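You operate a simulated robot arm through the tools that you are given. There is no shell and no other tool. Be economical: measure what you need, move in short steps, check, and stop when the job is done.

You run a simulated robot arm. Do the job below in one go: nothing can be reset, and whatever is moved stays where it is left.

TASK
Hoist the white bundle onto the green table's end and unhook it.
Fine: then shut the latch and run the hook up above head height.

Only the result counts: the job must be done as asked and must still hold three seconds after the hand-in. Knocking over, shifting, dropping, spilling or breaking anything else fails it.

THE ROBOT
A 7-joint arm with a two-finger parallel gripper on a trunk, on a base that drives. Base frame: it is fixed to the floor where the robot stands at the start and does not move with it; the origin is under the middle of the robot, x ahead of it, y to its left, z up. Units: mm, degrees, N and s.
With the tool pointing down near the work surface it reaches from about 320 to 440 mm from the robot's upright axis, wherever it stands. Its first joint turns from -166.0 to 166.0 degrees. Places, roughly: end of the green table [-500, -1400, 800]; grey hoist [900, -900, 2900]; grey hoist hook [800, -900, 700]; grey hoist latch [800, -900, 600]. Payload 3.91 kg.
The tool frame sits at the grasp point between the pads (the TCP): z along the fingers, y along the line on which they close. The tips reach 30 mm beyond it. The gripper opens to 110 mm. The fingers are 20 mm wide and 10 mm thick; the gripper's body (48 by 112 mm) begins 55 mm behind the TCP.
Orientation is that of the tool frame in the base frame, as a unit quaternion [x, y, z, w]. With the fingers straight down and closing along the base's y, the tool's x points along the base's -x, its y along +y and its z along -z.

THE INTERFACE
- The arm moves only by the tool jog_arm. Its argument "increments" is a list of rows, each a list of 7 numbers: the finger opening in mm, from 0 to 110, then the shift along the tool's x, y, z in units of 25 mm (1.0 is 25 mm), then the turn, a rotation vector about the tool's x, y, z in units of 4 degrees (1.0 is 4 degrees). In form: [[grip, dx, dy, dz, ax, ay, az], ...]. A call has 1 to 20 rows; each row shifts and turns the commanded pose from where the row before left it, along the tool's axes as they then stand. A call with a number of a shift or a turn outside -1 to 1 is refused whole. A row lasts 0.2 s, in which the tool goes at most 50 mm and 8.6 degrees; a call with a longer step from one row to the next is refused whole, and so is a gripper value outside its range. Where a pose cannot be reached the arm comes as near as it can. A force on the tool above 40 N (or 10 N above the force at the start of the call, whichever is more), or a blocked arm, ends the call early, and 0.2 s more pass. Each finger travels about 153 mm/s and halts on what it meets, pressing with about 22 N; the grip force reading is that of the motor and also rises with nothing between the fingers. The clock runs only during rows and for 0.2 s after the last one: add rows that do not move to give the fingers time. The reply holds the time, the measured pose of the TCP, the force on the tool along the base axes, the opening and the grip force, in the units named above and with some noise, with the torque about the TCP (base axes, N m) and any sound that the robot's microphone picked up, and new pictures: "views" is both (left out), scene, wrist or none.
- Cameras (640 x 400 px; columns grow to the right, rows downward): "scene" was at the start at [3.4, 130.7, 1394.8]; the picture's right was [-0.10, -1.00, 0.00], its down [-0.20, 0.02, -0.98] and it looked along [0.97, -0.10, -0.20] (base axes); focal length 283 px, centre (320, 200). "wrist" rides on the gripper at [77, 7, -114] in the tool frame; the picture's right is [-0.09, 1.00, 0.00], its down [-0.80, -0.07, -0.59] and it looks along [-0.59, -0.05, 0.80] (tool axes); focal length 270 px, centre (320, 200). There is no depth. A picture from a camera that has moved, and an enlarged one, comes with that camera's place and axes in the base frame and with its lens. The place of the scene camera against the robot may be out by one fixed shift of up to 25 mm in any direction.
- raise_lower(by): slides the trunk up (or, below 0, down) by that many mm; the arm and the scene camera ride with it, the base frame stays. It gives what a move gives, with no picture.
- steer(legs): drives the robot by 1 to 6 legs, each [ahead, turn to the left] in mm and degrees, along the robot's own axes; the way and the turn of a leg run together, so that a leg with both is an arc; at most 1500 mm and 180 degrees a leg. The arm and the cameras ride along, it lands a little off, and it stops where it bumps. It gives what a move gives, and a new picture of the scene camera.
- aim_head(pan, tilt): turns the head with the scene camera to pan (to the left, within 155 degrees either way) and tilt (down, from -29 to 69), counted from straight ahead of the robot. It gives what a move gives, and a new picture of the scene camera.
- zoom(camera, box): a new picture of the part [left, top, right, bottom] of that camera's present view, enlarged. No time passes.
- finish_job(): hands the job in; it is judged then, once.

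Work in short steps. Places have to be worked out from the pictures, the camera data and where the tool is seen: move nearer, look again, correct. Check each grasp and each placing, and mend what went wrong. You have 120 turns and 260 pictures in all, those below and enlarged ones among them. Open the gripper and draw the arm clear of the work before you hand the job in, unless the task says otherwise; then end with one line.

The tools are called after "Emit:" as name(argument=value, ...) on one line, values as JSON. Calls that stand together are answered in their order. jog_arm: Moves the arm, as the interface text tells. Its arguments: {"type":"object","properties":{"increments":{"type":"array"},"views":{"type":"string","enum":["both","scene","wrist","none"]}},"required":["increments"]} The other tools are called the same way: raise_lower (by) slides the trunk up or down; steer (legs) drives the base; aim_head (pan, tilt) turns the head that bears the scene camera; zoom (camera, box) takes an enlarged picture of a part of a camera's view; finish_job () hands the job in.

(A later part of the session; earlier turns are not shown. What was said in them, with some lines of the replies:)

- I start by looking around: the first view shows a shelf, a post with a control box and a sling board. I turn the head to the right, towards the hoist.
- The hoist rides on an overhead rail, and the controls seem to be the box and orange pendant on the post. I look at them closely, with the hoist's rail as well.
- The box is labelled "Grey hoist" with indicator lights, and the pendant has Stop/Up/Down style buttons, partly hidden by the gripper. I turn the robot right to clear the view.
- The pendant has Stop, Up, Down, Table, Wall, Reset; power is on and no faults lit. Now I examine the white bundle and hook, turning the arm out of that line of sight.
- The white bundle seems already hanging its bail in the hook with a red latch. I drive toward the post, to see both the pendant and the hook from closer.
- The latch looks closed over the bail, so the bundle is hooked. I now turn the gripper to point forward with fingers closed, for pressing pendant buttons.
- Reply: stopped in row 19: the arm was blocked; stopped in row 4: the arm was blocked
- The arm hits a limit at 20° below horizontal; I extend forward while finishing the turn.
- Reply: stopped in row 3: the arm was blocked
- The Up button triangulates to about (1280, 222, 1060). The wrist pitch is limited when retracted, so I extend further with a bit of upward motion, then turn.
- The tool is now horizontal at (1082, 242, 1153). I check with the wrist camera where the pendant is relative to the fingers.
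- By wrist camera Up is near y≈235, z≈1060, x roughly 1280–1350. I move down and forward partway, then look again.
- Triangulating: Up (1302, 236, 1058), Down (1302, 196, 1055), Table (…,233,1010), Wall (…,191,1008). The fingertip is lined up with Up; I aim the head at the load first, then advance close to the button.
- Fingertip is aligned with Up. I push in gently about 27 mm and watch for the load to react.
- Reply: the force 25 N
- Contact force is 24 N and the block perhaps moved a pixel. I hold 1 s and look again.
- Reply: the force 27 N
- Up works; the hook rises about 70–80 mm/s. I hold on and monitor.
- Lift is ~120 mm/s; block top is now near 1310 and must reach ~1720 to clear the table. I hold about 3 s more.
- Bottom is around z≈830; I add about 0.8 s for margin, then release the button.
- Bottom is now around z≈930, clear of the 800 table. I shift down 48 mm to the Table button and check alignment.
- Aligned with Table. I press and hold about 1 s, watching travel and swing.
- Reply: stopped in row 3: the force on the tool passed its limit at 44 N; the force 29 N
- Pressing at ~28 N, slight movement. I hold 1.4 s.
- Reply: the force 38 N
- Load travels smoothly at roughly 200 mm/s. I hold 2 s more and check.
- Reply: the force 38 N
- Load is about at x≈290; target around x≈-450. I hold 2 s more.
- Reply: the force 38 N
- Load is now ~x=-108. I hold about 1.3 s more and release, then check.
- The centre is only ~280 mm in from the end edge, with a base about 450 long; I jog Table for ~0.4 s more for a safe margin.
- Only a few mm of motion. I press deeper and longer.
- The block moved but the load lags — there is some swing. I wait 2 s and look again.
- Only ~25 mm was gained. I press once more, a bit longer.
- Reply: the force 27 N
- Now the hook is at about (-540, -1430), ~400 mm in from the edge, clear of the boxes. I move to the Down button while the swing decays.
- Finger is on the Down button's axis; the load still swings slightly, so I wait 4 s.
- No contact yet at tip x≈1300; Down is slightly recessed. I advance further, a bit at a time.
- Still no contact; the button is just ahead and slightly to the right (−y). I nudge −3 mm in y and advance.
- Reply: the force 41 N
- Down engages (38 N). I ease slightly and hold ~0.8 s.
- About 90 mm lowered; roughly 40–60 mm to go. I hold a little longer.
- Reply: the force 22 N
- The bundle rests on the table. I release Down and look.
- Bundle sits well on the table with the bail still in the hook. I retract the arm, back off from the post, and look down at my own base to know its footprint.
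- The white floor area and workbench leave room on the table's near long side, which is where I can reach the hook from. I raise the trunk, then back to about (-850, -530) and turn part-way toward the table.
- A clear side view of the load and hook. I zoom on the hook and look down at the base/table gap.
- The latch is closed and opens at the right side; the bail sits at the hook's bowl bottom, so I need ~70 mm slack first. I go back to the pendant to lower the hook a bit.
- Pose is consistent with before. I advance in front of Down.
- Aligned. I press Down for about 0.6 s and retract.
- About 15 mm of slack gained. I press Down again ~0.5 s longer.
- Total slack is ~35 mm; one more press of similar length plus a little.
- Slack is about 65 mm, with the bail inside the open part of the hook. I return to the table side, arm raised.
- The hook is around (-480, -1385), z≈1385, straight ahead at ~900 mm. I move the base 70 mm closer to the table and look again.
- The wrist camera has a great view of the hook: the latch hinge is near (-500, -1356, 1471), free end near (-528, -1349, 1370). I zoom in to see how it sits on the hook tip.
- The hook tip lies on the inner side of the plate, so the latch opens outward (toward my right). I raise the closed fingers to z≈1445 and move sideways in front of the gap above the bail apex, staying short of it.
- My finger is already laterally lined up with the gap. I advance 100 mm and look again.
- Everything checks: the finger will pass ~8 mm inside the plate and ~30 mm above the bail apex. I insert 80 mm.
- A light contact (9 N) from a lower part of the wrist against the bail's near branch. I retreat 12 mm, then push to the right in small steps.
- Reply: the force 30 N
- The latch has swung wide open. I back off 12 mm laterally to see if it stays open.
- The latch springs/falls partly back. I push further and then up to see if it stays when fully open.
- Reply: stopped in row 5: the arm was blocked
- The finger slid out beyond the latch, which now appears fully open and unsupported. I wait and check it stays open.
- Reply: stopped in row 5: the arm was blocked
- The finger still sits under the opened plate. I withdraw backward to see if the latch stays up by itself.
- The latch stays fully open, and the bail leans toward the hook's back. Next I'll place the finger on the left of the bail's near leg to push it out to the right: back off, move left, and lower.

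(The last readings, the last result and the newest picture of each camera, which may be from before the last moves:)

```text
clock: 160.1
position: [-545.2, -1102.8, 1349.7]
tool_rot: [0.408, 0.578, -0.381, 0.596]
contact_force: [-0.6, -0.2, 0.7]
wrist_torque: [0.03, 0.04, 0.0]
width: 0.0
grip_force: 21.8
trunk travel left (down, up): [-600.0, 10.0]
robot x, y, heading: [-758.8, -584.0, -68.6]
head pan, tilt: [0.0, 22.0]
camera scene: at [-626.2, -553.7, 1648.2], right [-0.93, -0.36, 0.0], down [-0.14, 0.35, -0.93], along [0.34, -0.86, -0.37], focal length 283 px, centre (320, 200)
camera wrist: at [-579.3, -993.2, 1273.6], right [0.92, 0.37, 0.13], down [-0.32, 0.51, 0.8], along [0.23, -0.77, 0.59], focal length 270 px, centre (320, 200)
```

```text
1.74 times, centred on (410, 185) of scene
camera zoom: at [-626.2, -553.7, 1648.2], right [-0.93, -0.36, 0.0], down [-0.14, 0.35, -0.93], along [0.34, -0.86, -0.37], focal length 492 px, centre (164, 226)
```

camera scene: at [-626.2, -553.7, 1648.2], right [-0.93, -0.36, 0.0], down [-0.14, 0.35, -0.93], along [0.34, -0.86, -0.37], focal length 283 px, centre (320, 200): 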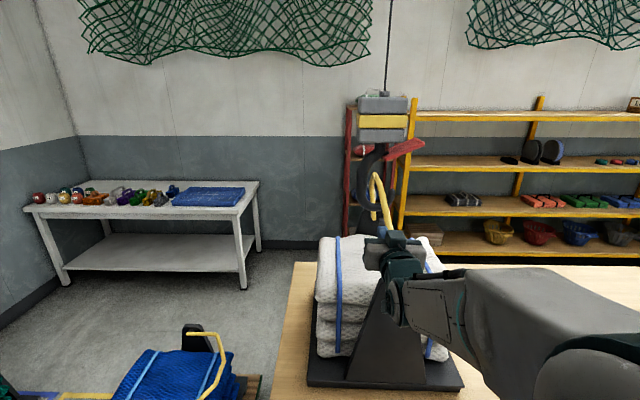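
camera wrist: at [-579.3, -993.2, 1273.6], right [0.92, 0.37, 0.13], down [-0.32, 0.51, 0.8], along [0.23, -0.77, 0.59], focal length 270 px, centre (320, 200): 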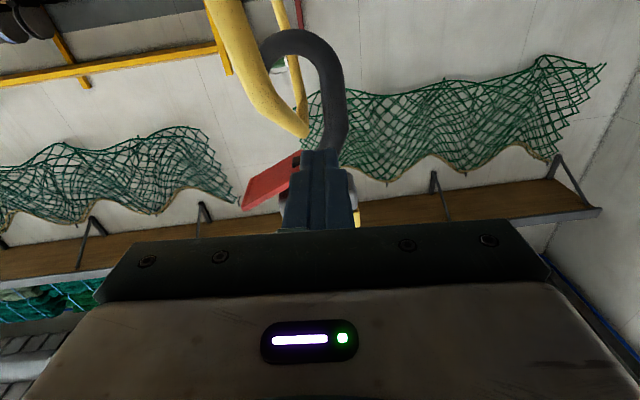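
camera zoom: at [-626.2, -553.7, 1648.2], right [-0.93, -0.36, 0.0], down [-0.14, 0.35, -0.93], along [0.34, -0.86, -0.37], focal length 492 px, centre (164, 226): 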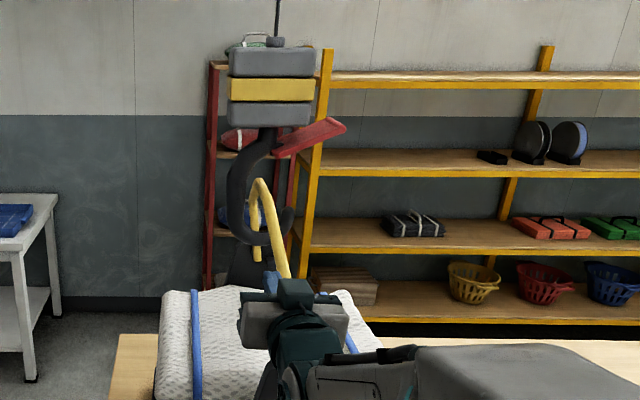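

The bail's near leg is right of my finger line, running vertical below z≈1325. I lower 50 mm and advance 85 mm beside it.

Emit:
jog_arm(increments=[[0, 1, 0, 0, 0, 0, 0], [0, 0.9, 0, 0, 0, 0, 0], [0, 0, 0, 1, 0, 0, 0], [0, 0, 0, 1, 0, 0, 0], [0, 0, 0, 1, 0, 0, 0], [0, 0, 0, 0.4, 0, 0, 0], [0, 0, 0, 0, 0, 0, 0]])

Emit:
zoom(camera="scene", box=[340, 70, 480, 300])

```text
clock: 161.7
position: [-511.9, -1181.4, 1301.1]
tool_rot: [0.408, 0.577, -0.381, 0.595]
contact_force: [-0.7, -0.2, -0.7]
wrist_torque: [-0.01, 0.02, 0.01]
width: 0.1
grip_force: 22.0
trunk travel left (down, up): [-600.0, 10.0]
robot x, y, heading: [-757.7, -580.7, -68.9]
head pan, tilt: [0.0, 22.0]
camera scene: at [-626.2, -553.8, 1648.2], right [-0.93, -0.36, 0.0], down [-0.14, 0.35, -0.93], along [0.34, -0.86, -0.37], focal length 283 px, centre (320, 200)
camera wrist: at [-544.7, -1070.9, 1224.6], right [0.92, 0.37, 0.13], down [-0.32, 0.51, 0.8], along [0.23, -0.78, 0.59], focal length 270 px, centre (320, 200)
```

scene: 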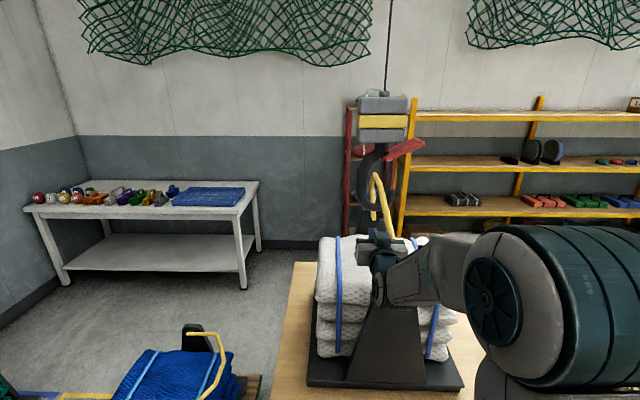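
wrist: 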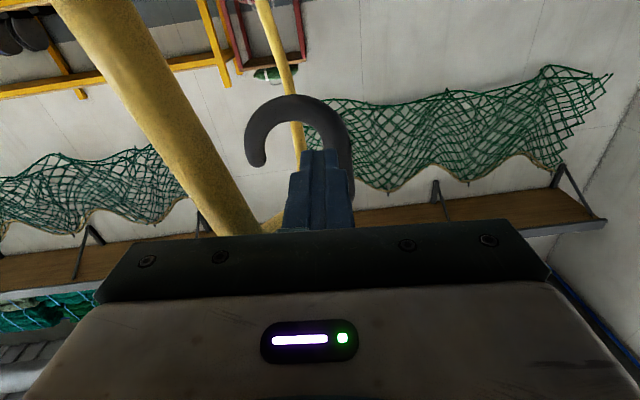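

```text
1.74 times, centred on (410, 185) of scene
camera zoom: at [-626.2, -553.8, 1648.2], right [-0.93, -0.36, 0.0], down [-0.14, 0.35, -0.93], along [0.34, -0.86, -0.37], focal length 492 px, centre (164, 226)
```

zoom: 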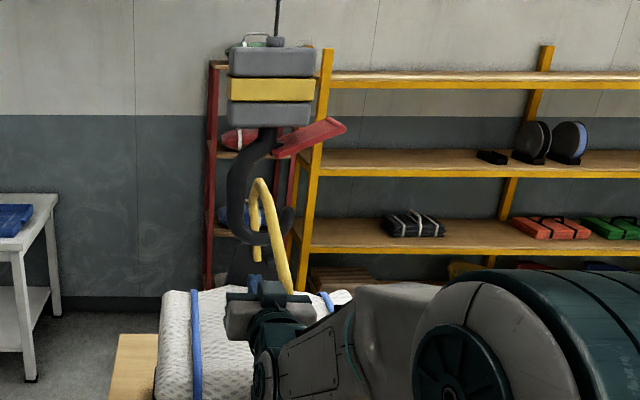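

The finger is inside-left of the bail leg. I push right 50 mm in small steps.

Emit:
jog_arm(increments=[[0, 0, -0.5, 0, 0, 0, 0], [0, 0, -0.5, 0, 0, 0, 0], [0, 0, -0.5, 0, 0, 0, 0], [0, 0, -0.5, 0, 0, 0, 0], [0, 0, 0, 0, 0, 0, 0]])

Emit:
zoom(camera="scene", box=[340, 70, 480, 300])

```text
clock: 162.9
position: [-559.4, -1199.9, 1299.7]
tool_rot: [0.408, 0.578, -0.382, 0.595]
contact_force: [0.0, -0.2, 0.3]
wrist_torque: [-0.02, 0.0, -0.02]
width: 0.0
grip_force: 21.8
trunk travel left (down, up): [-600.0, 10.0]
robot x, y, heading: [-758.1, -581.8, -68.7]
head pan, tilt: [0.0, 22.0]
camera scene: at [-625.9, -553.9, 1648.2], right [-0.93, -0.36, 0.0], down [-0.14, 0.35, -0.93], along [0.34, -0.86, -0.37], focal length 283 px, centre (320, 200)
camera wrist: at [-593.0, -1089.5, 1222.7], right [0.92, 0.37, 0.13], down [-0.32, 0.51, 0.8], along [0.23, -0.78, 0.59], focal length 270 px, centre (320, 200)
```

scene: 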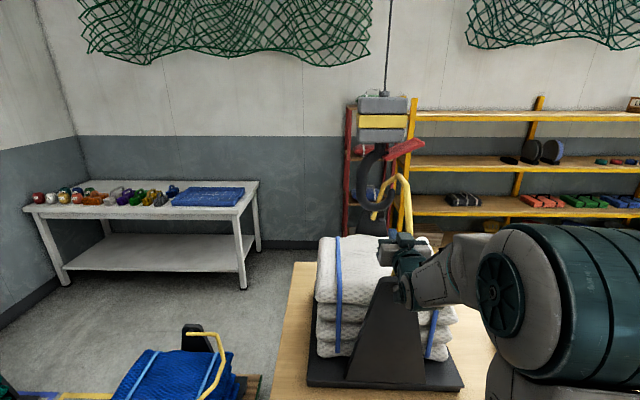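
wrist: 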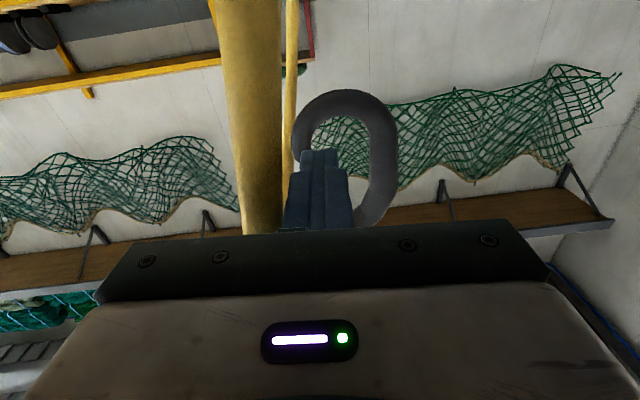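

```text
1.74 times, centred on (410, 185) of scene
camera zoom: at [-625.9, -553.9, 1648.2], right [-0.93, -0.36, 0.0], down [-0.14, 0.35, -0.93], along [0.34, -0.86, -0.37], focal length 492 px, centre (164, 226)
```

zoom: 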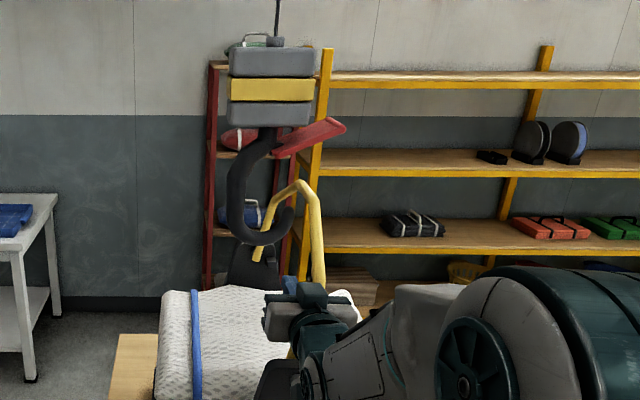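

The bail apex is just crossing over the tip. I continue right 50 mm more.

Emit:
jog_arm(increments=[[0, 0, -0.5, 0, 0, 0, 0], [0, 0, -0.5, 0, 0, 0, 0], [0, 0, -0.5, 0, 0, 0, 0], [0, 0, -0.5, 0, 0, 0, 0], [0, 0, 0, 0, 0, 0, 0], [0, 0, 0, 0, 0, 0, 0]])

Emit:
zoom(camera="scene", box=[340, 70, 480, 300])

```text
clock: 164.3
position: [-604.1, -1217.3, 1297.9]
tool_rot: [0.408, 0.578, -0.381, 0.595]
contact_force: [-0.6, 0.3, -0.4]
wrist_torque: [-0.01, 0.02, 0.03]
width: 0.0
grip_force: 22.3
trunk travel left (down, up): [-600.0, 10.0]
robot x, y, heading: [-759.2, -581.5, -68.6]
head pan, tilt: [0.0, 22.0]
camera scene: at [-626.2, -553.9, 1648.2], right [-0.93, -0.36, 0.0], down [-0.14, 0.35, -0.93], along [0.34, -0.86, -0.37], focal length 283 px, centre (320, 200)
camera wrist: at [-638.1, -1108.2, 1220.8], right [0.92, 0.37, 0.13], down [-0.32, 0.51, 0.8], along [0.23, -0.78, 0.59], focal length 270 px, centre (320, 200)
```

scene: 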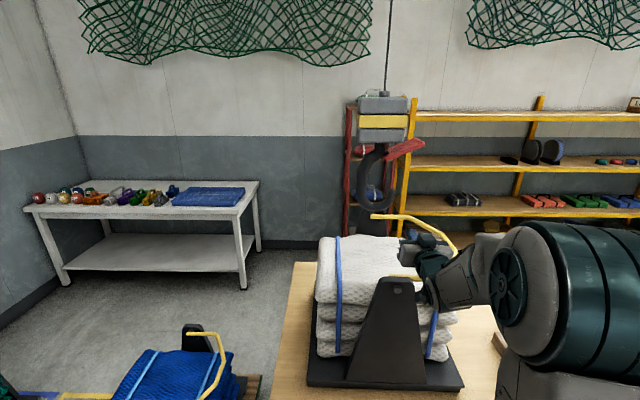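
wrist: 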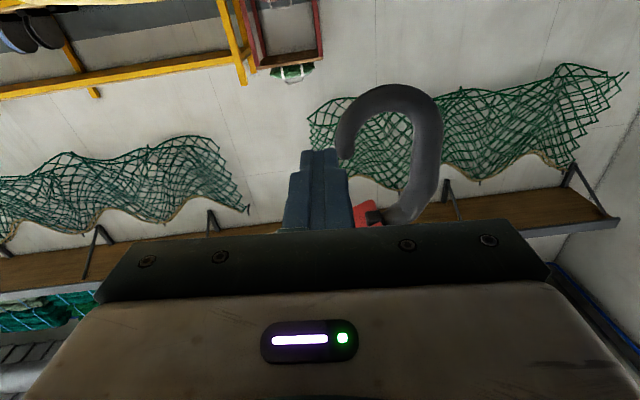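

```text
1.74 times, centred on (410, 185) of scene
camera zoom: at [-626.2, -553.9, 1648.2], right [-0.93, -0.36, 0.0], down [-0.14, 0.35, -0.93], along [0.34, -0.86, -0.37], focal length 492 px, centre (164, 226)
```

zoom: 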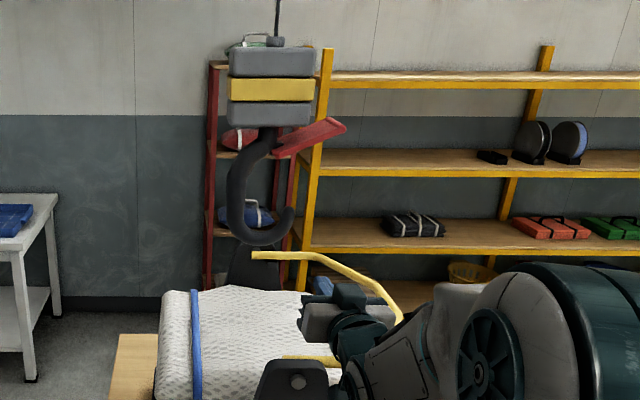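

The bail has dropped free to the right; the bundle is unhooked. Now I rise to z≈1545, to come over the opened latch's outer end from above-right.

Emit:
jog_arm(increments=[[0, -1, 0, 0, 0, 0, 0], [0, -1, 0, 0, 0, 0, 0], [0, -1, 0, 0, 0, 0, 0], [0, -1, 0, 0, 0, 0, 0], [0, -1, 0, 0, 0, 0, 0], [0, -1, 0, 0, 0, 0, 0], [0, -1, 0, 0, 0, 0, 0], [0, -1, 0, 0, 0, 0, 0], [0, -1, 0, 0, 0, 0, 0], [0, -0.9, 0, 0, 0, 0, 0], [0, 0, -0.7, 0, 0, 0, 0], [0, 0, -0.7, 0, 0, 0, 0], [0, 0, 0, 1, 0, 0, 0], [0, 0, 0, 0, 0, 0, 0]])

Emit:
zoom(camera="scene", box=[340, 70, 480, 300])

```text
clock: 167.3
position: [-637.6, -1260.2, 1542.4]
tool_rot: [0.408, 0.577, -0.382, 0.595]
contact_force: [-0.4, 0.1, 0.5]
wrist_torque: [0.01, 0.01, 0.01]
width: 0.1
grip_force: 22.7
trunk travel left (down, up): [-600.0, 10.0]
robot x, y, heading: [-756.3, -583.4, -68.6]
head pan, tilt: [0.0, 22.0]
camera scene: at [-626.4, -553.2, 1648.2], right [-0.93, -0.36, 0.0], down [-0.14, 0.35, -0.93], along [0.34, -0.86, -0.37], focal length 283 px, centre (320, 200)
camera wrist: at [-671.5, -1148.8, 1465.9], right [0.92, 0.37, 0.13], down [-0.32, 0.51, 0.8], along [0.23, -0.77, 0.59], focal length 270 px, centre (320, 200)
```

scene: 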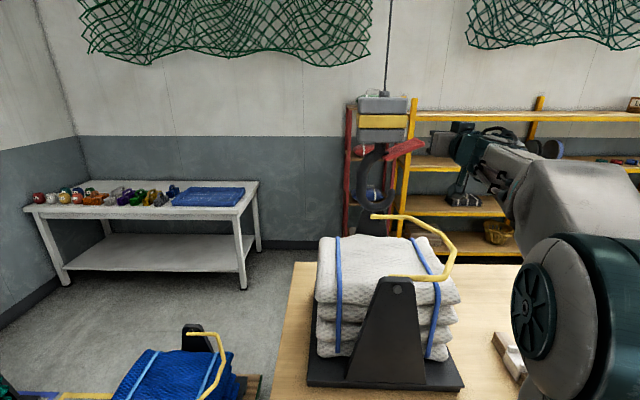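
wrist: 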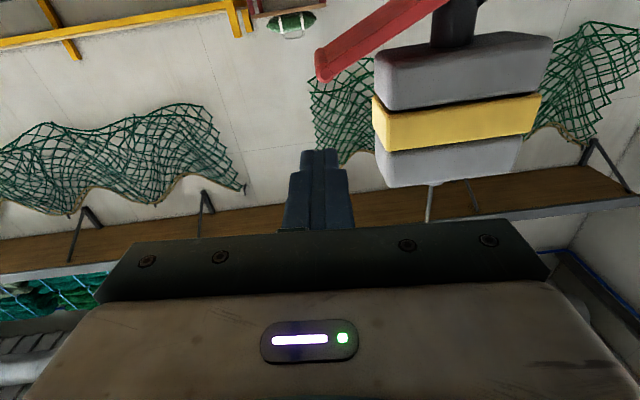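

```text
1.74 times, centred on (410, 185) of scene
camera zoom: at [-626.4, -553.2, 1648.2], right [-0.93, -0.36, 0.0], down [-0.14, 0.35, -0.93], along [0.34, -0.86, -0.37], focal length 492 px, centre (164, 226)
```

zoom: 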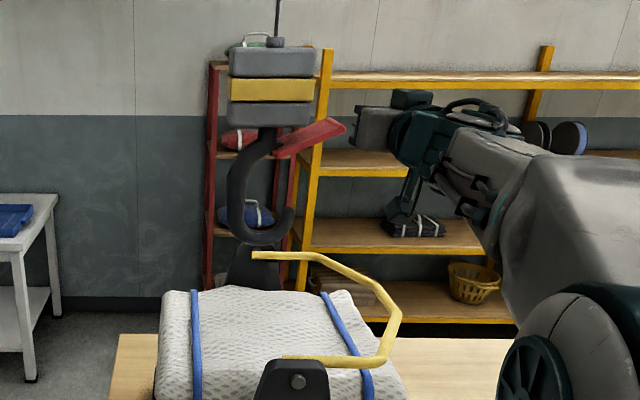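

The bail rests folded like the others. The latch end is at lateral about -1050, z≈1509, directly ahead-below my finger path. I shift left 15 mm and advance 100 mm over it.

Emit:
jog_arm(increments=[[0, -0.2, 0.6, 0, 0, 0, 0], [0, 0, 0, 1, 0, 0, 0], [0, 0, 0, 1, 0, 0, 0], [0, 0, 0, 1, 0, 0, 0], [0, 0, 0, 1, 0, 0, 0], [0, 0, 0, 0, 0, 0, 0]])

Emit:
zoom(camera="scene", box=[340, 70, 480, 300])

```text
clock: 168.7
position: [-586.0, -1346.0, 1549.7]
tool_rot: [0.408, 0.577, -0.382, 0.595]
contact_force: [0.2, 0.1, 0.1]
wrist_torque: [0.02, -0.01, 0.03]
width: 0.0
grip_force: 22.3
trunk travel left (down, up): [-600.0, 10.0]
robot x, y, heading: [-758.4, -584.5, -68.5]
head pan, tilt: [0.0, 22.0]
camera scene: at [-626.5, -553.4, 1648.2], right [-0.93, -0.36, 0.0], down [-0.14, 0.35, -0.93], along [0.34, -0.86, -0.37], focal length 283 px, centre (320, 200)
camera wrist: at [-619.9, -1236.4, 1472.6], right [0.92, 0.37, 0.13], down [-0.32, 0.51, 0.8], along [0.23, -0.77, 0.59], focal length 270 px, centre (320, 200)
```

scene: 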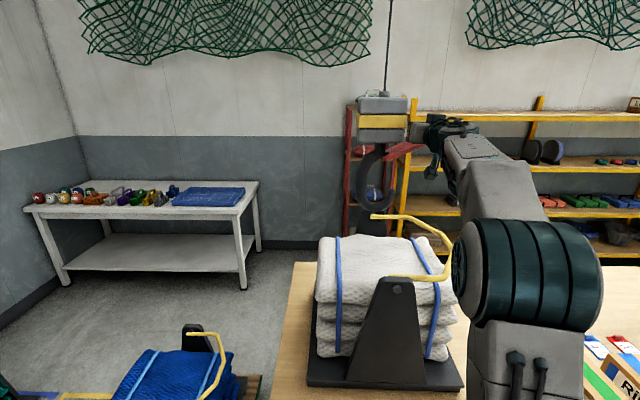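
wrist: 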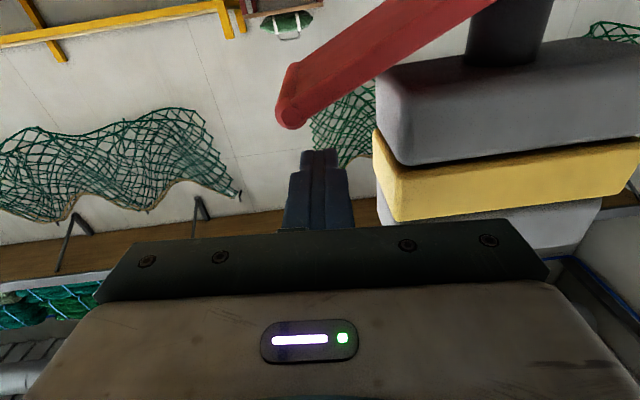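

```text
1.74 times, centred on (410, 185) of scene
camera zoom: at [-626.5, -553.4, 1648.2], right [-0.93, -0.36, 0.0], down [-0.14, 0.35, -0.93], along [0.34, -0.86, -0.37], focal length 492 px, centre (164, 226)
```

zoom: 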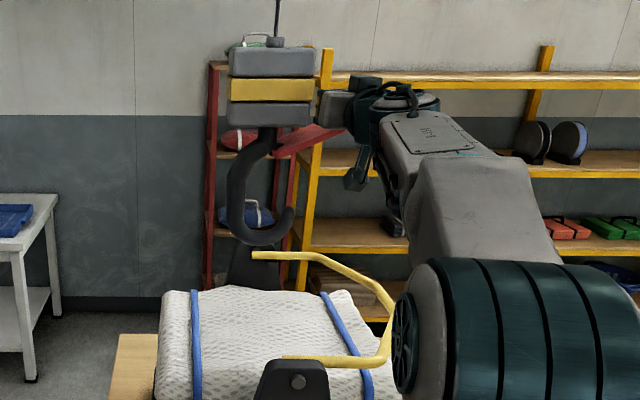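

Finger is above the plate, 10 mm inside its end. I advance 10 mm and push down about 75 mm, moving left as it goes lower.

Emit:
jog_arm(increments=[[0, 0, 0, 0.4, 0, 0, 0], [0, 0.6, 0, 0, 0, 0, 0], [0, 0.6, 0, 0, 0, 0, 0], [0, 0.6, 0, 0, 0, 0, 0], [0, 0.6, 0, 0, 0, 0, 0], [0, 0.6, 0.1, 0, 0, 0, 0], [0, 0, 0, 0, 0, 0, 0]])

Emit:
zoom(camera="scene", box=[340, 70, 480, 300])

```text
clock: 170.3
position: [-576.6, -1355.8, 1473.9]
tool_rot: [0.408, 0.578, -0.381, 0.595]
contact_force: [0.1, 0.3, 0.6]
wrist_torque: [0.01, 0.0, -0.01]
width: 0.1
grip_force: 21.9
trunk travel left (down, up): [-600.0, 10.0]
robot x, y, heading: [-756.2, -584.6, -68.5]
head pan, tilt: [0.0, 22.0]
camera scene: at [-626.3, -553.9, 1648.2], right [-0.93, -0.36, 0.0], down [-0.14, 0.35, -0.93], along [0.34, -0.86, -0.37], focal length 283 px, centre (320, 200)
camera wrist: at [-610.3, -1245.0, 1397.1], right [0.92, 0.37, 0.13], down [-0.32, 0.51, 0.8], along [0.23, -0.77, 0.59], focal length 270 px, centre (320, 200)
```

scene: 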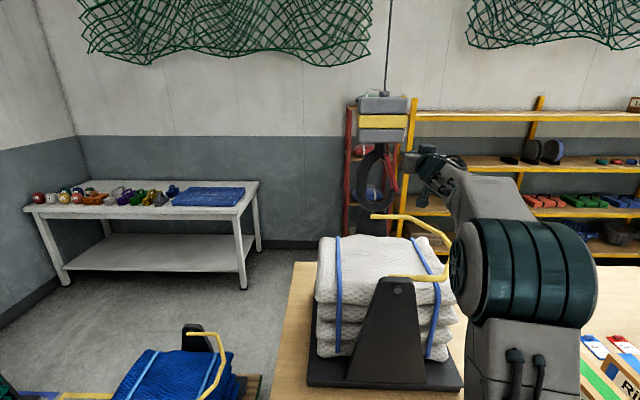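
wrist: 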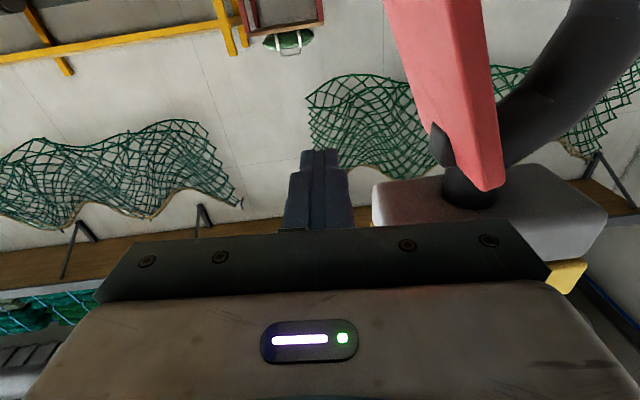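

```text
1.74 times, centred on (410, 185) of scene
camera zoom: at [-626.3, -553.9, 1648.2], right [-0.93, -0.36, 0.0], down [-0.14, 0.35, -0.93], along [0.34, -0.86, -0.37], focal length 492 px, centre (164, 226)
```

zoom: 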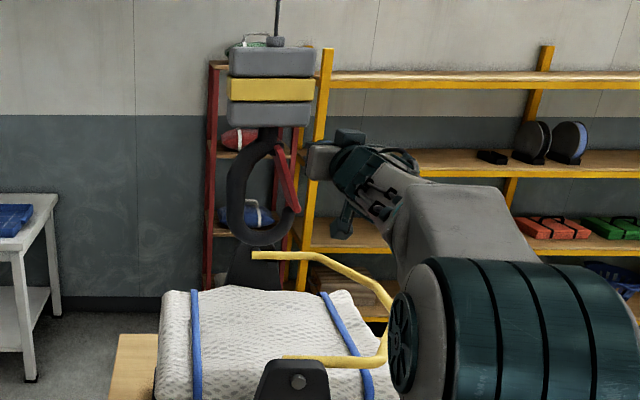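

The latch snapped shut by itself past centre. I withdraw the arm and inspect closely.

Emit:
jog_arm(increments=[[0, 0, -0.4, -1, 0, 0, 0], [0, 0, 0, -1, 0, 0, 0], [0, 0, 0, -1, 0, 0, 0], [0, 0, 0, -1, 0, 0, 0], [0, 0, 0, -1, 0, 0, 0], [0, 0, 0, -1, 0, 0, 0], [0, 0, 0, -1, 0, 0, 0], [0, 0, 0, 0, 0, 0, 0]], views="none")

Emit:
zoom(camera="scene", box=[350, 110, 420, 210])

```text
clock: 172.1
position: [-652.1, -1193.6, 1472.5]
tool_rot: [0.409, 0.577, -0.381, 0.595]
contact_force: [0.1, 0.1, 0.2]
wrist_torque: [0.02, -0.01, 0.04]
width: 0.2
grip_force: 21.7
trunk travel left (down, up): [-600.0, 10.0]
robot x, y, heading: [-760.7, -585.1, -68.7]
head pan, tilt: [0.0, 22.0]
```

```text
4.00 times, centred on (385, 160) of scene
camera zoom: at [-626.1, -554.3, 1648.2], right [-0.93, -0.36, 0.0], down [-0.14, 0.35, -0.93], along [0.34, -0.86, -0.37], focal length 1131 px, centre (60, 360)
```

zoom: 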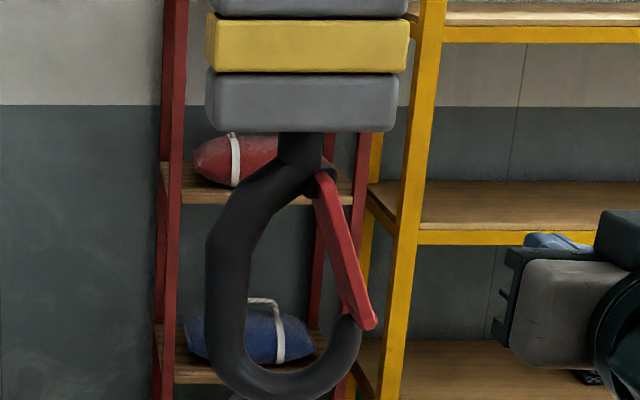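

The latch is fully shut on the tip. I back off and drive to the pendant to run the hook up.

Emit:
steer(legs=[[-100, 0], [0, 89.2], [1378, 0], [0, -21.5]])

Emit:
raise_lower(by=-270)

Emit:
jog_arm(increments=[[0, 1, 1, 0, 0, 0, 0], [0, 1, 1, 0, 0, 0, 0], [0, 1, 1, 0, 0, 0, 0], [0, 1, 1, 0, 0, 0, 0], [0, 1, 1, 0, 0, 0, 0], [0, 0.7, 1, 0, 0, 0, 0], [0, 0, 1, 0, 0, 0, 0], [0, 0, 1, 0, 0, 0, 0], [0, 0, 1, 0, 0, 0, 0], [0, 0, 1, 0, 0, 0, 0], [0, 0, 1, 0, 0, 0, 0], [0, 0, 1, 0, 0, 0, 0], [0, 0, 1, 0, 0, 0, 0], [0, 0, 1, 0, 0, 0, 0], [0, 0, 0, 0, 0, 0, 0]], views="wrist")

```text
clock: 184.8
position: [1116.5, -114.4, 1473.5]
tool_rot: [0.01, 0.707, 0.022, 0.707]
contact_force: [0.3, -0.1, 0.2]
wrist_torque: [-0.02, 0.0, -0.02]
width: 0.0
grip_force: 21.7
trunk travel left (down, up): [-600.0, 10.0]
robot x, y, heading: [504.6, 9.7, 0.0]
head pan, tilt: [0.0, 22.0]
camera scene: at [511.5, 148.0, 1648.2], right [0.0, -1.0, 0.0], down [-0.37, 0.0, -0.93], along [0.93, 0.0, -0.37], focal length 283 px, centre (320, 200)
```

scene: 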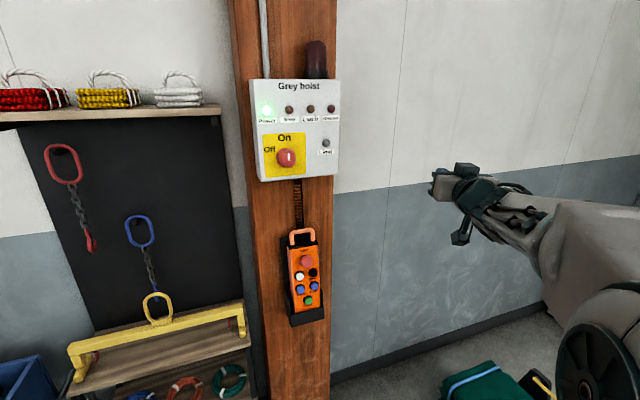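

```text
clock: 187.5
position: [1117.7, -112.9, 1202.6]
tool_rot: [0.011, 0.707, 0.021, 0.707]
contact_force: [0.6, -0.4, -0.1]
wrist_torque: [0.0, -0.04, -0.01]
width: 0.0
grip_force: 22.0
trunk travel left (down, up): [-330.0, 280.0]
robot x, y, heading: [511.9, 6.6, -0.0]
head pan, tilt: [0.0, 22.0]
```

```text
clock: 190.7
position: [1109.7, 241.7, 1076.7]
tool_rot: [0.01, 0.707, 0.022, 0.707]
contact_force: [0.9, 0.4, -0.2]
wrist_torque: [0.0, 0.02, 0.01]
width: 0.1
grip_force: 21.9
trunk travel left (down, up): [-330.0, 280.0]
robot x, y, heading: [503.2, 7.9, 0.2]
head pan, tilt: [0.0, 22.0]
camera wrist: at [996.1, 250.9, 1000.1], right [-0.02, 0.99, 0.13], down [-0.59, -0.12, 0.8], along [0.81, -0.07, 0.59], focal length 270 px, centre (320, 200)
```

wrist: 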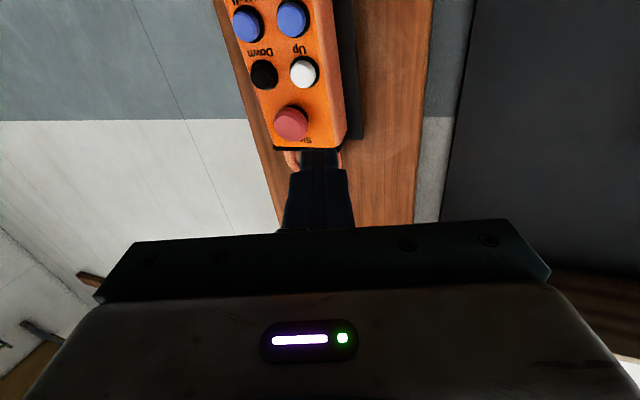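

Up appears at about (1302, 233, 1057). I line up and approach, pointing the head at the hook.

Emit:
jog_arm(increments=[[0, 0.75, -0.4, 0, 0, 0, 0], [0, 0, 0, 1, 0, 0, 0], [0, 0, 0, 1, 0, 0, 0], [0, 0, 0, 1, 0, 0, 0], [0, 0, 0, 1, 0, 0, 0], [0, 0, 0, 1, 0, 0, 0], [0, 0, 0, 0.4, 0, 0, 0], [0, 0, 0, 0, 0, 0, 0]], views="wrist")

Emit:
aim_head(pan=-110, tilt=-12)

```text
clock: 192.5
position: [1246.1, 236.2, 1057.3]
tool_rot: [0.01, 0.707, 0.021, 0.707]
contact_force: [0.2, 0.3, 1.3]
wrist_torque: [0.03, 0.02, -0.03]
width: 0.0
grip_force: 21.8
trunk travel left (down, up): [-330.0, 280.0]
robot x, y, heading: [507.7, 6.9, 0.1]
head pan, tilt: [0.0, 22.0]
camera wrist: at [1131.6, 245.0, 980.2], right [-0.02, 0.99, 0.13], down [-0.59, -0.12, 0.8], along [0.81, -0.07, 0.59], focal length 270 px, centre (320, 200)
```

wrist: 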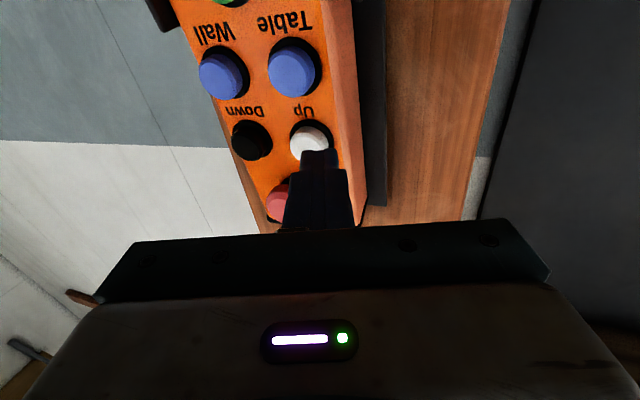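

```text
clock: 194.4
position: [1246.1, 237.4, 1057.4]
tool_rot: [0.011, 0.707, 0.021, 0.707]
contact_force: [0.4, 0.1, -0.6]
wrist_torque: [-0.02, -0.04, -0.02]
width: 0.1
grip_force: 22.2
trunk travel left (down, up): [-330.0, 280.0]
robot x, y, heading: [507.4, 9.7, 0.3]
head pan, tilt: [-110.0, -12.0]
camera scene: at [390.7, 70.3, 1431.9], right [-0.94, 0.34, 0.0], down [-0.07, -0.2, -0.98], along [-0.33, -0.92, 0.21], focal length 283 px, centre (320, 200)
```

scene: 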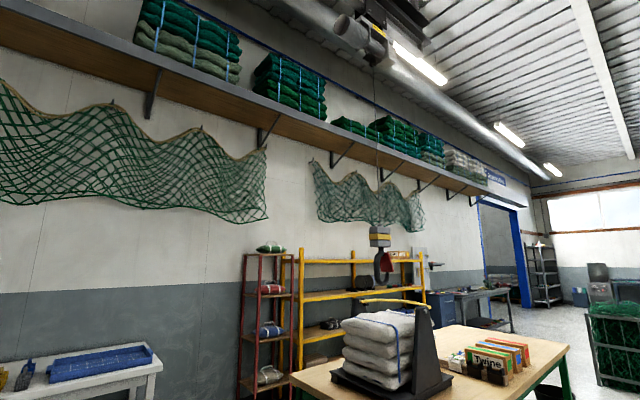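

Slight -5 mm nudge, then press Up and hold, watching the hook.

Emit:
jog_arm(increments=[[0, 0, -0.2, 0.5, 0, 0, 0], [0, 0, 0, 0.5, 0, 0, 0], [0, 0, 0, 0, 0, 0, 0], [0, 0, 0, 0, 0, 0, 0], [0, 0, 0, 0, 0, 0, 0], [0, 0, 0, 0, 0, 0, 0], [0, 0, 0, 0, 0, 0, 0], [0, 0, 0, 0, 0, 0, 0], [0, 0, 0, 0, 0, 0, 0], [0, 0, 0, 0, 0, 0, 0]], views="scene")

```text
clock: 196.6
position: [1272.1, 231.7, 1056.7]
tool_rot: [0.011, 0.707, 0.021, 0.707]
contact_force: [-3.0, 1.6, -0.4]
wrist_torque: [-0.02, 0.01, 0.06]
width: 0.0
grip_force: 22.0
trunk travel left (down, up): [-330.0, 280.0]
robot x, y, heading: [505.9, 8.9, 0.3]
head pan, tilt: [-110.0, -12.0]
camera scene: at [390.4, 70.5, 1431.9], right [-0.94, 0.34, 0.0], down [-0.07, -0.2, -0.98], along [-0.33, -0.92, 0.21], focal length 283 px, centre (320, 200)
```

scene: 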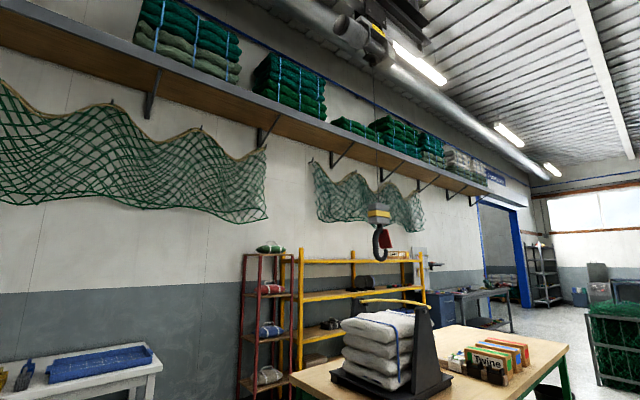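

The hook rises but the press is light; I push 6 mm deeper and hold 3 s.

Emit:
jog_arm(increments=[[0, 0, 0, 0.2, 0, 0, 0], [0, 0, 0, 0, 0, 0, 0], [0, 0, 0, 0, 0, 0, 0], [0, 0, 0, 0, 0, 0, 0], [0, 0, 0, 0, 0, 0, 0], [0, 0, 0, 0, 0, 0, 0], [0, 0, 0, 0, 0, 0, 0], [0, 0, 0, 0, 0, 0, 0], [0, 0, 0, 0, 0, 0, 0], [0, 0, 0, 0, 0, 0, 0], [0, 0, 0, 0, 0, 0, 0], [0, 0, 0, 0, 0, 0, 0], [0, 0, 0, 0, 0, 0, 0], [0, 0, 0, 0, 0, 0, 0], [0, 0, 0, 0, 0, 0, 0]], views="scene")

```text
clock: 199.8
position: [1273.3, 231.3, 1058.4]
tool_rot: [0.01, 0.706, 0.023, 0.708]
contact_force: [-25.1, 0.3, -5.4]
wrist_torque: [-0.04, 0.21, 0.15]
width: 0.0
grip_force: 21.9
trunk travel left (down, up): [-330.0, 280.0]
robot x, y, heading: [505.9, 12.6, 0.2]
head pan, tilt: [-110.0, -12.0]
camera scene: at [387.7, 70.5, 1431.7], right [-0.94, 0.34, 0.0], down [-0.07, -0.2, -0.98], along [-0.33, -0.92, 0.21], focal length 283 px, centre (320, 200)
```

scene: 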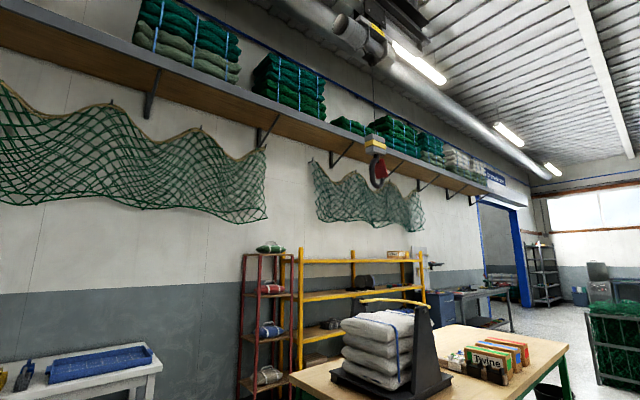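

Hook bottom is near z≈1900. I hold 3 s more for a clear margin.

Emit:
jog_arm(increments=[[0, 0, 0, 0, 0, 0, 0], [0, 0, 0, 0, 0, 0, 0], [0, 0, 0, 0, 0, 0, 0], [0, 0, 0, 0, 0, 0, 0], [0, 0, 0, 0, 0, 0, 0], [0, 0, 0, 0, 0, 0, 0], [0, 0, 0, 0, 0, 0, 0], [0, 0, 0, 0, 0, 0, 0], [0, 0, 0, 0, 0, 0, 0], [0, 0, 0, 0, 0, 0, 0], [0, 0, 0, 0, 0, 0, 0], [0, 0, 0, 0, 0, 0, 0], [0, 0, 0, 0, 0, 0, 0], [0, 0, 0, -0.8, 0, 0, 0], [0, 0, 0, -1, 0, 0, 0], [0, 0, 0, -1, 0, 0, 0], [0, 0, 0, 0, 0, 0, 0]], views="scene")

Emit:
zoom(camera="scene", box=[310, 0, 450, 250])

```text
clock: 203.4
position: [1206.6, 230.4, 1057.4]
tool_rot: [0.011, 0.707, 0.021, 0.707]
contact_force: [-1.1, 0.4, 0.0]
wrist_torque: [0.01, 0.0, -0.01]
width: 0.0
grip_force: 22.0
trunk travel left (down, up): [-330.0, 280.0]
robot x, y, heading: [509.3, 7.5, 0.1]
head pan, tilt: [-110.0, -12.0]
camera scene: at [390.5, 70.3, 1431.9], right [-0.94, 0.34, 0.0], down [-0.07, -0.2, -0.98], along [-0.33, -0.92, 0.21], focal length 283 px, centre (320, 200)
```

scene: 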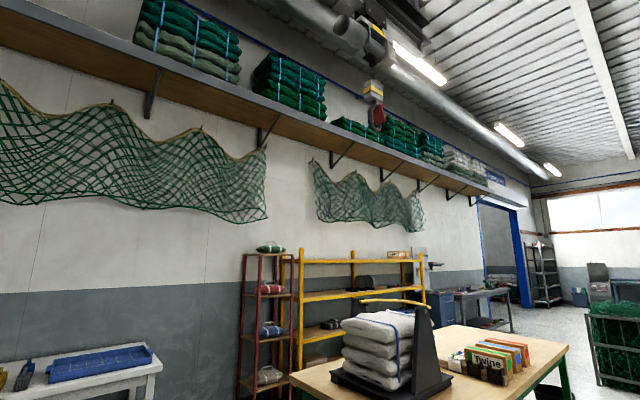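

```text
1.60 times, centred on (380, 125) of scene
camera zoom: at [390.5, 70.3, 1431.9], right [-0.94, 0.34, 0.0], down [-0.07, -0.2, -0.98], along [-0.33, -0.92, 0.21], focal length 452 px, centre (224, 320)
```

zoom: 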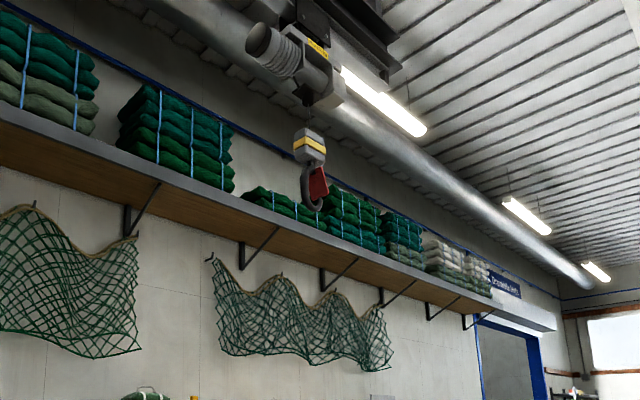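

The hook is near the hoist at ~2.3 m with the latch shut. I draw the arm clear, open the gripper, and check the pendant, panel and table once more.

Emit:
jog_arm(increments=[[0, 0, 0, -1, 0, 0, 0], [0, 0, 0, -1, 0, 0, 0], [0, 0, 0, -1, 0, 0, 0], [0, 0, 0, -1, 0, 0, 0], [60, 0, 0, 0, 0, 0, 0], [110, 0, 0, 0, 0, 0, 0], [110, 0, 0, 0, 0, 0, 0], [110, 0, 0, 0, 0, 0, 0]], views="none")

Emit:
steer(legs=[[-300, 0]])

Emit:
zoom(camera="scene", box=[240, 50, 480, 400])

Emit:
aim_head(pan=12, tilt=12)

```text
clock: 205.2
position: [1105.7, 229.2, 1057.8]
tool_rot: [0.011, 0.707, 0.022, 0.707]
contact_force: [0.1, 1.4, -0.1]
wrist_torque: [-0.03, 0.01, 0.01]
width: 109.8
grip_force: 0.0
trunk travel left (down, up): [-330.0, 280.0]
robot x, y, heading: [508.2, 9.1, 0.2]
head pan, tilt: [-110.0, -12.0]
```

```text
clock: 207.2
position: [808.6, 226.3, 1058.0]
tool_rot: [0.012, 0.707, 0.019, 0.707]
contact_force: [0.6, 0.0, 0.5]
wrist_torque: [-0.01, -0.02, -0.03]
width: 110.0
grip_force: 0.1
trunk travel left (down, up): [-330.0, 280.0]
robot x, y, heading: [211.4, 8.5, -0.0]
head pan, tilt: [-110.0, -12.0]
camera scene: at [93.4, 70.5, 1431.9], right [-0.94, 0.34, 0.0], down [-0.07, -0.2, -0.98], along [-0.34, -0.92, 0.21], focal length 283 px, centre (320, 200)
```

scene: 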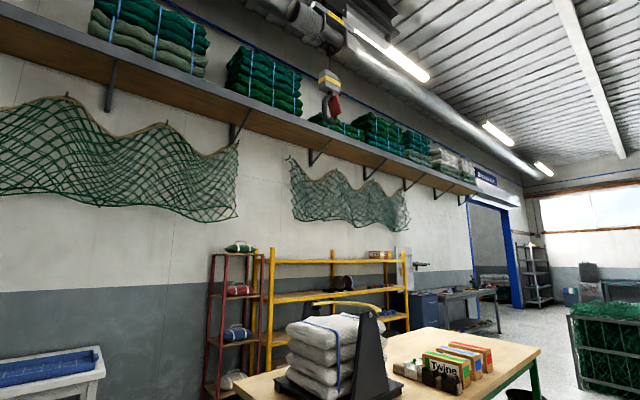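

```text
1.14 times, centred on (360, 225) of scene
camera zoom: at [93.4, 70.5, 1431.9], right [-0.94, 0.34, 0.0], down [-0.07, -0.2, -0.98], along [-0.34, -0.92, 0.21], focal length 323 px, centre (274, 171)
```

zoom: 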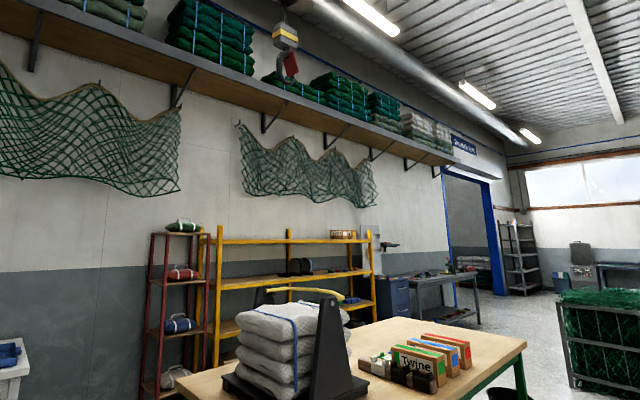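

```text
clock: 209.2
position: [809.5, 226.4, 1057.1]
tool_rot: [0.012, 0.707, 0.02, 0.707]
contact_force: [-0.3, 0.4, 0.5]
wrist_torque: [0.0, 0.02, -0.03]
width: 110.1
grip_force: 0.1
trunk travel left (down, up): [-330.0, 280.0]
robot x, y, heading: [214.2, 10.9, 0.5]
head pan, tilt: [12.0, 12.0]
camera scene: at [213.1, 167.5, 1394.5], right [0.21, -0.98, 0.0], down [-0.2, -0.04, -0.98], along [0.96, 0.2, -0.21], focal length 283 px, centre (320, 200)
```

scene: 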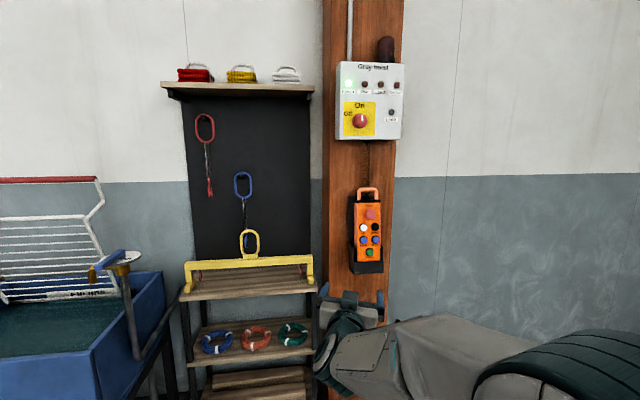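

All is in order: the bundle is on the table's end, unhooked with its bail folded. The latch is shut and the hook is high, the pendant is still in its holster, and no fault lamps show. I hand it in.

Emit:
finish_job()

```text
The job is handed in.
```

The white bundle is on the end of the green table and unhooked, the latch is shut, and the hook is run up to about 2.3 m, above head height.
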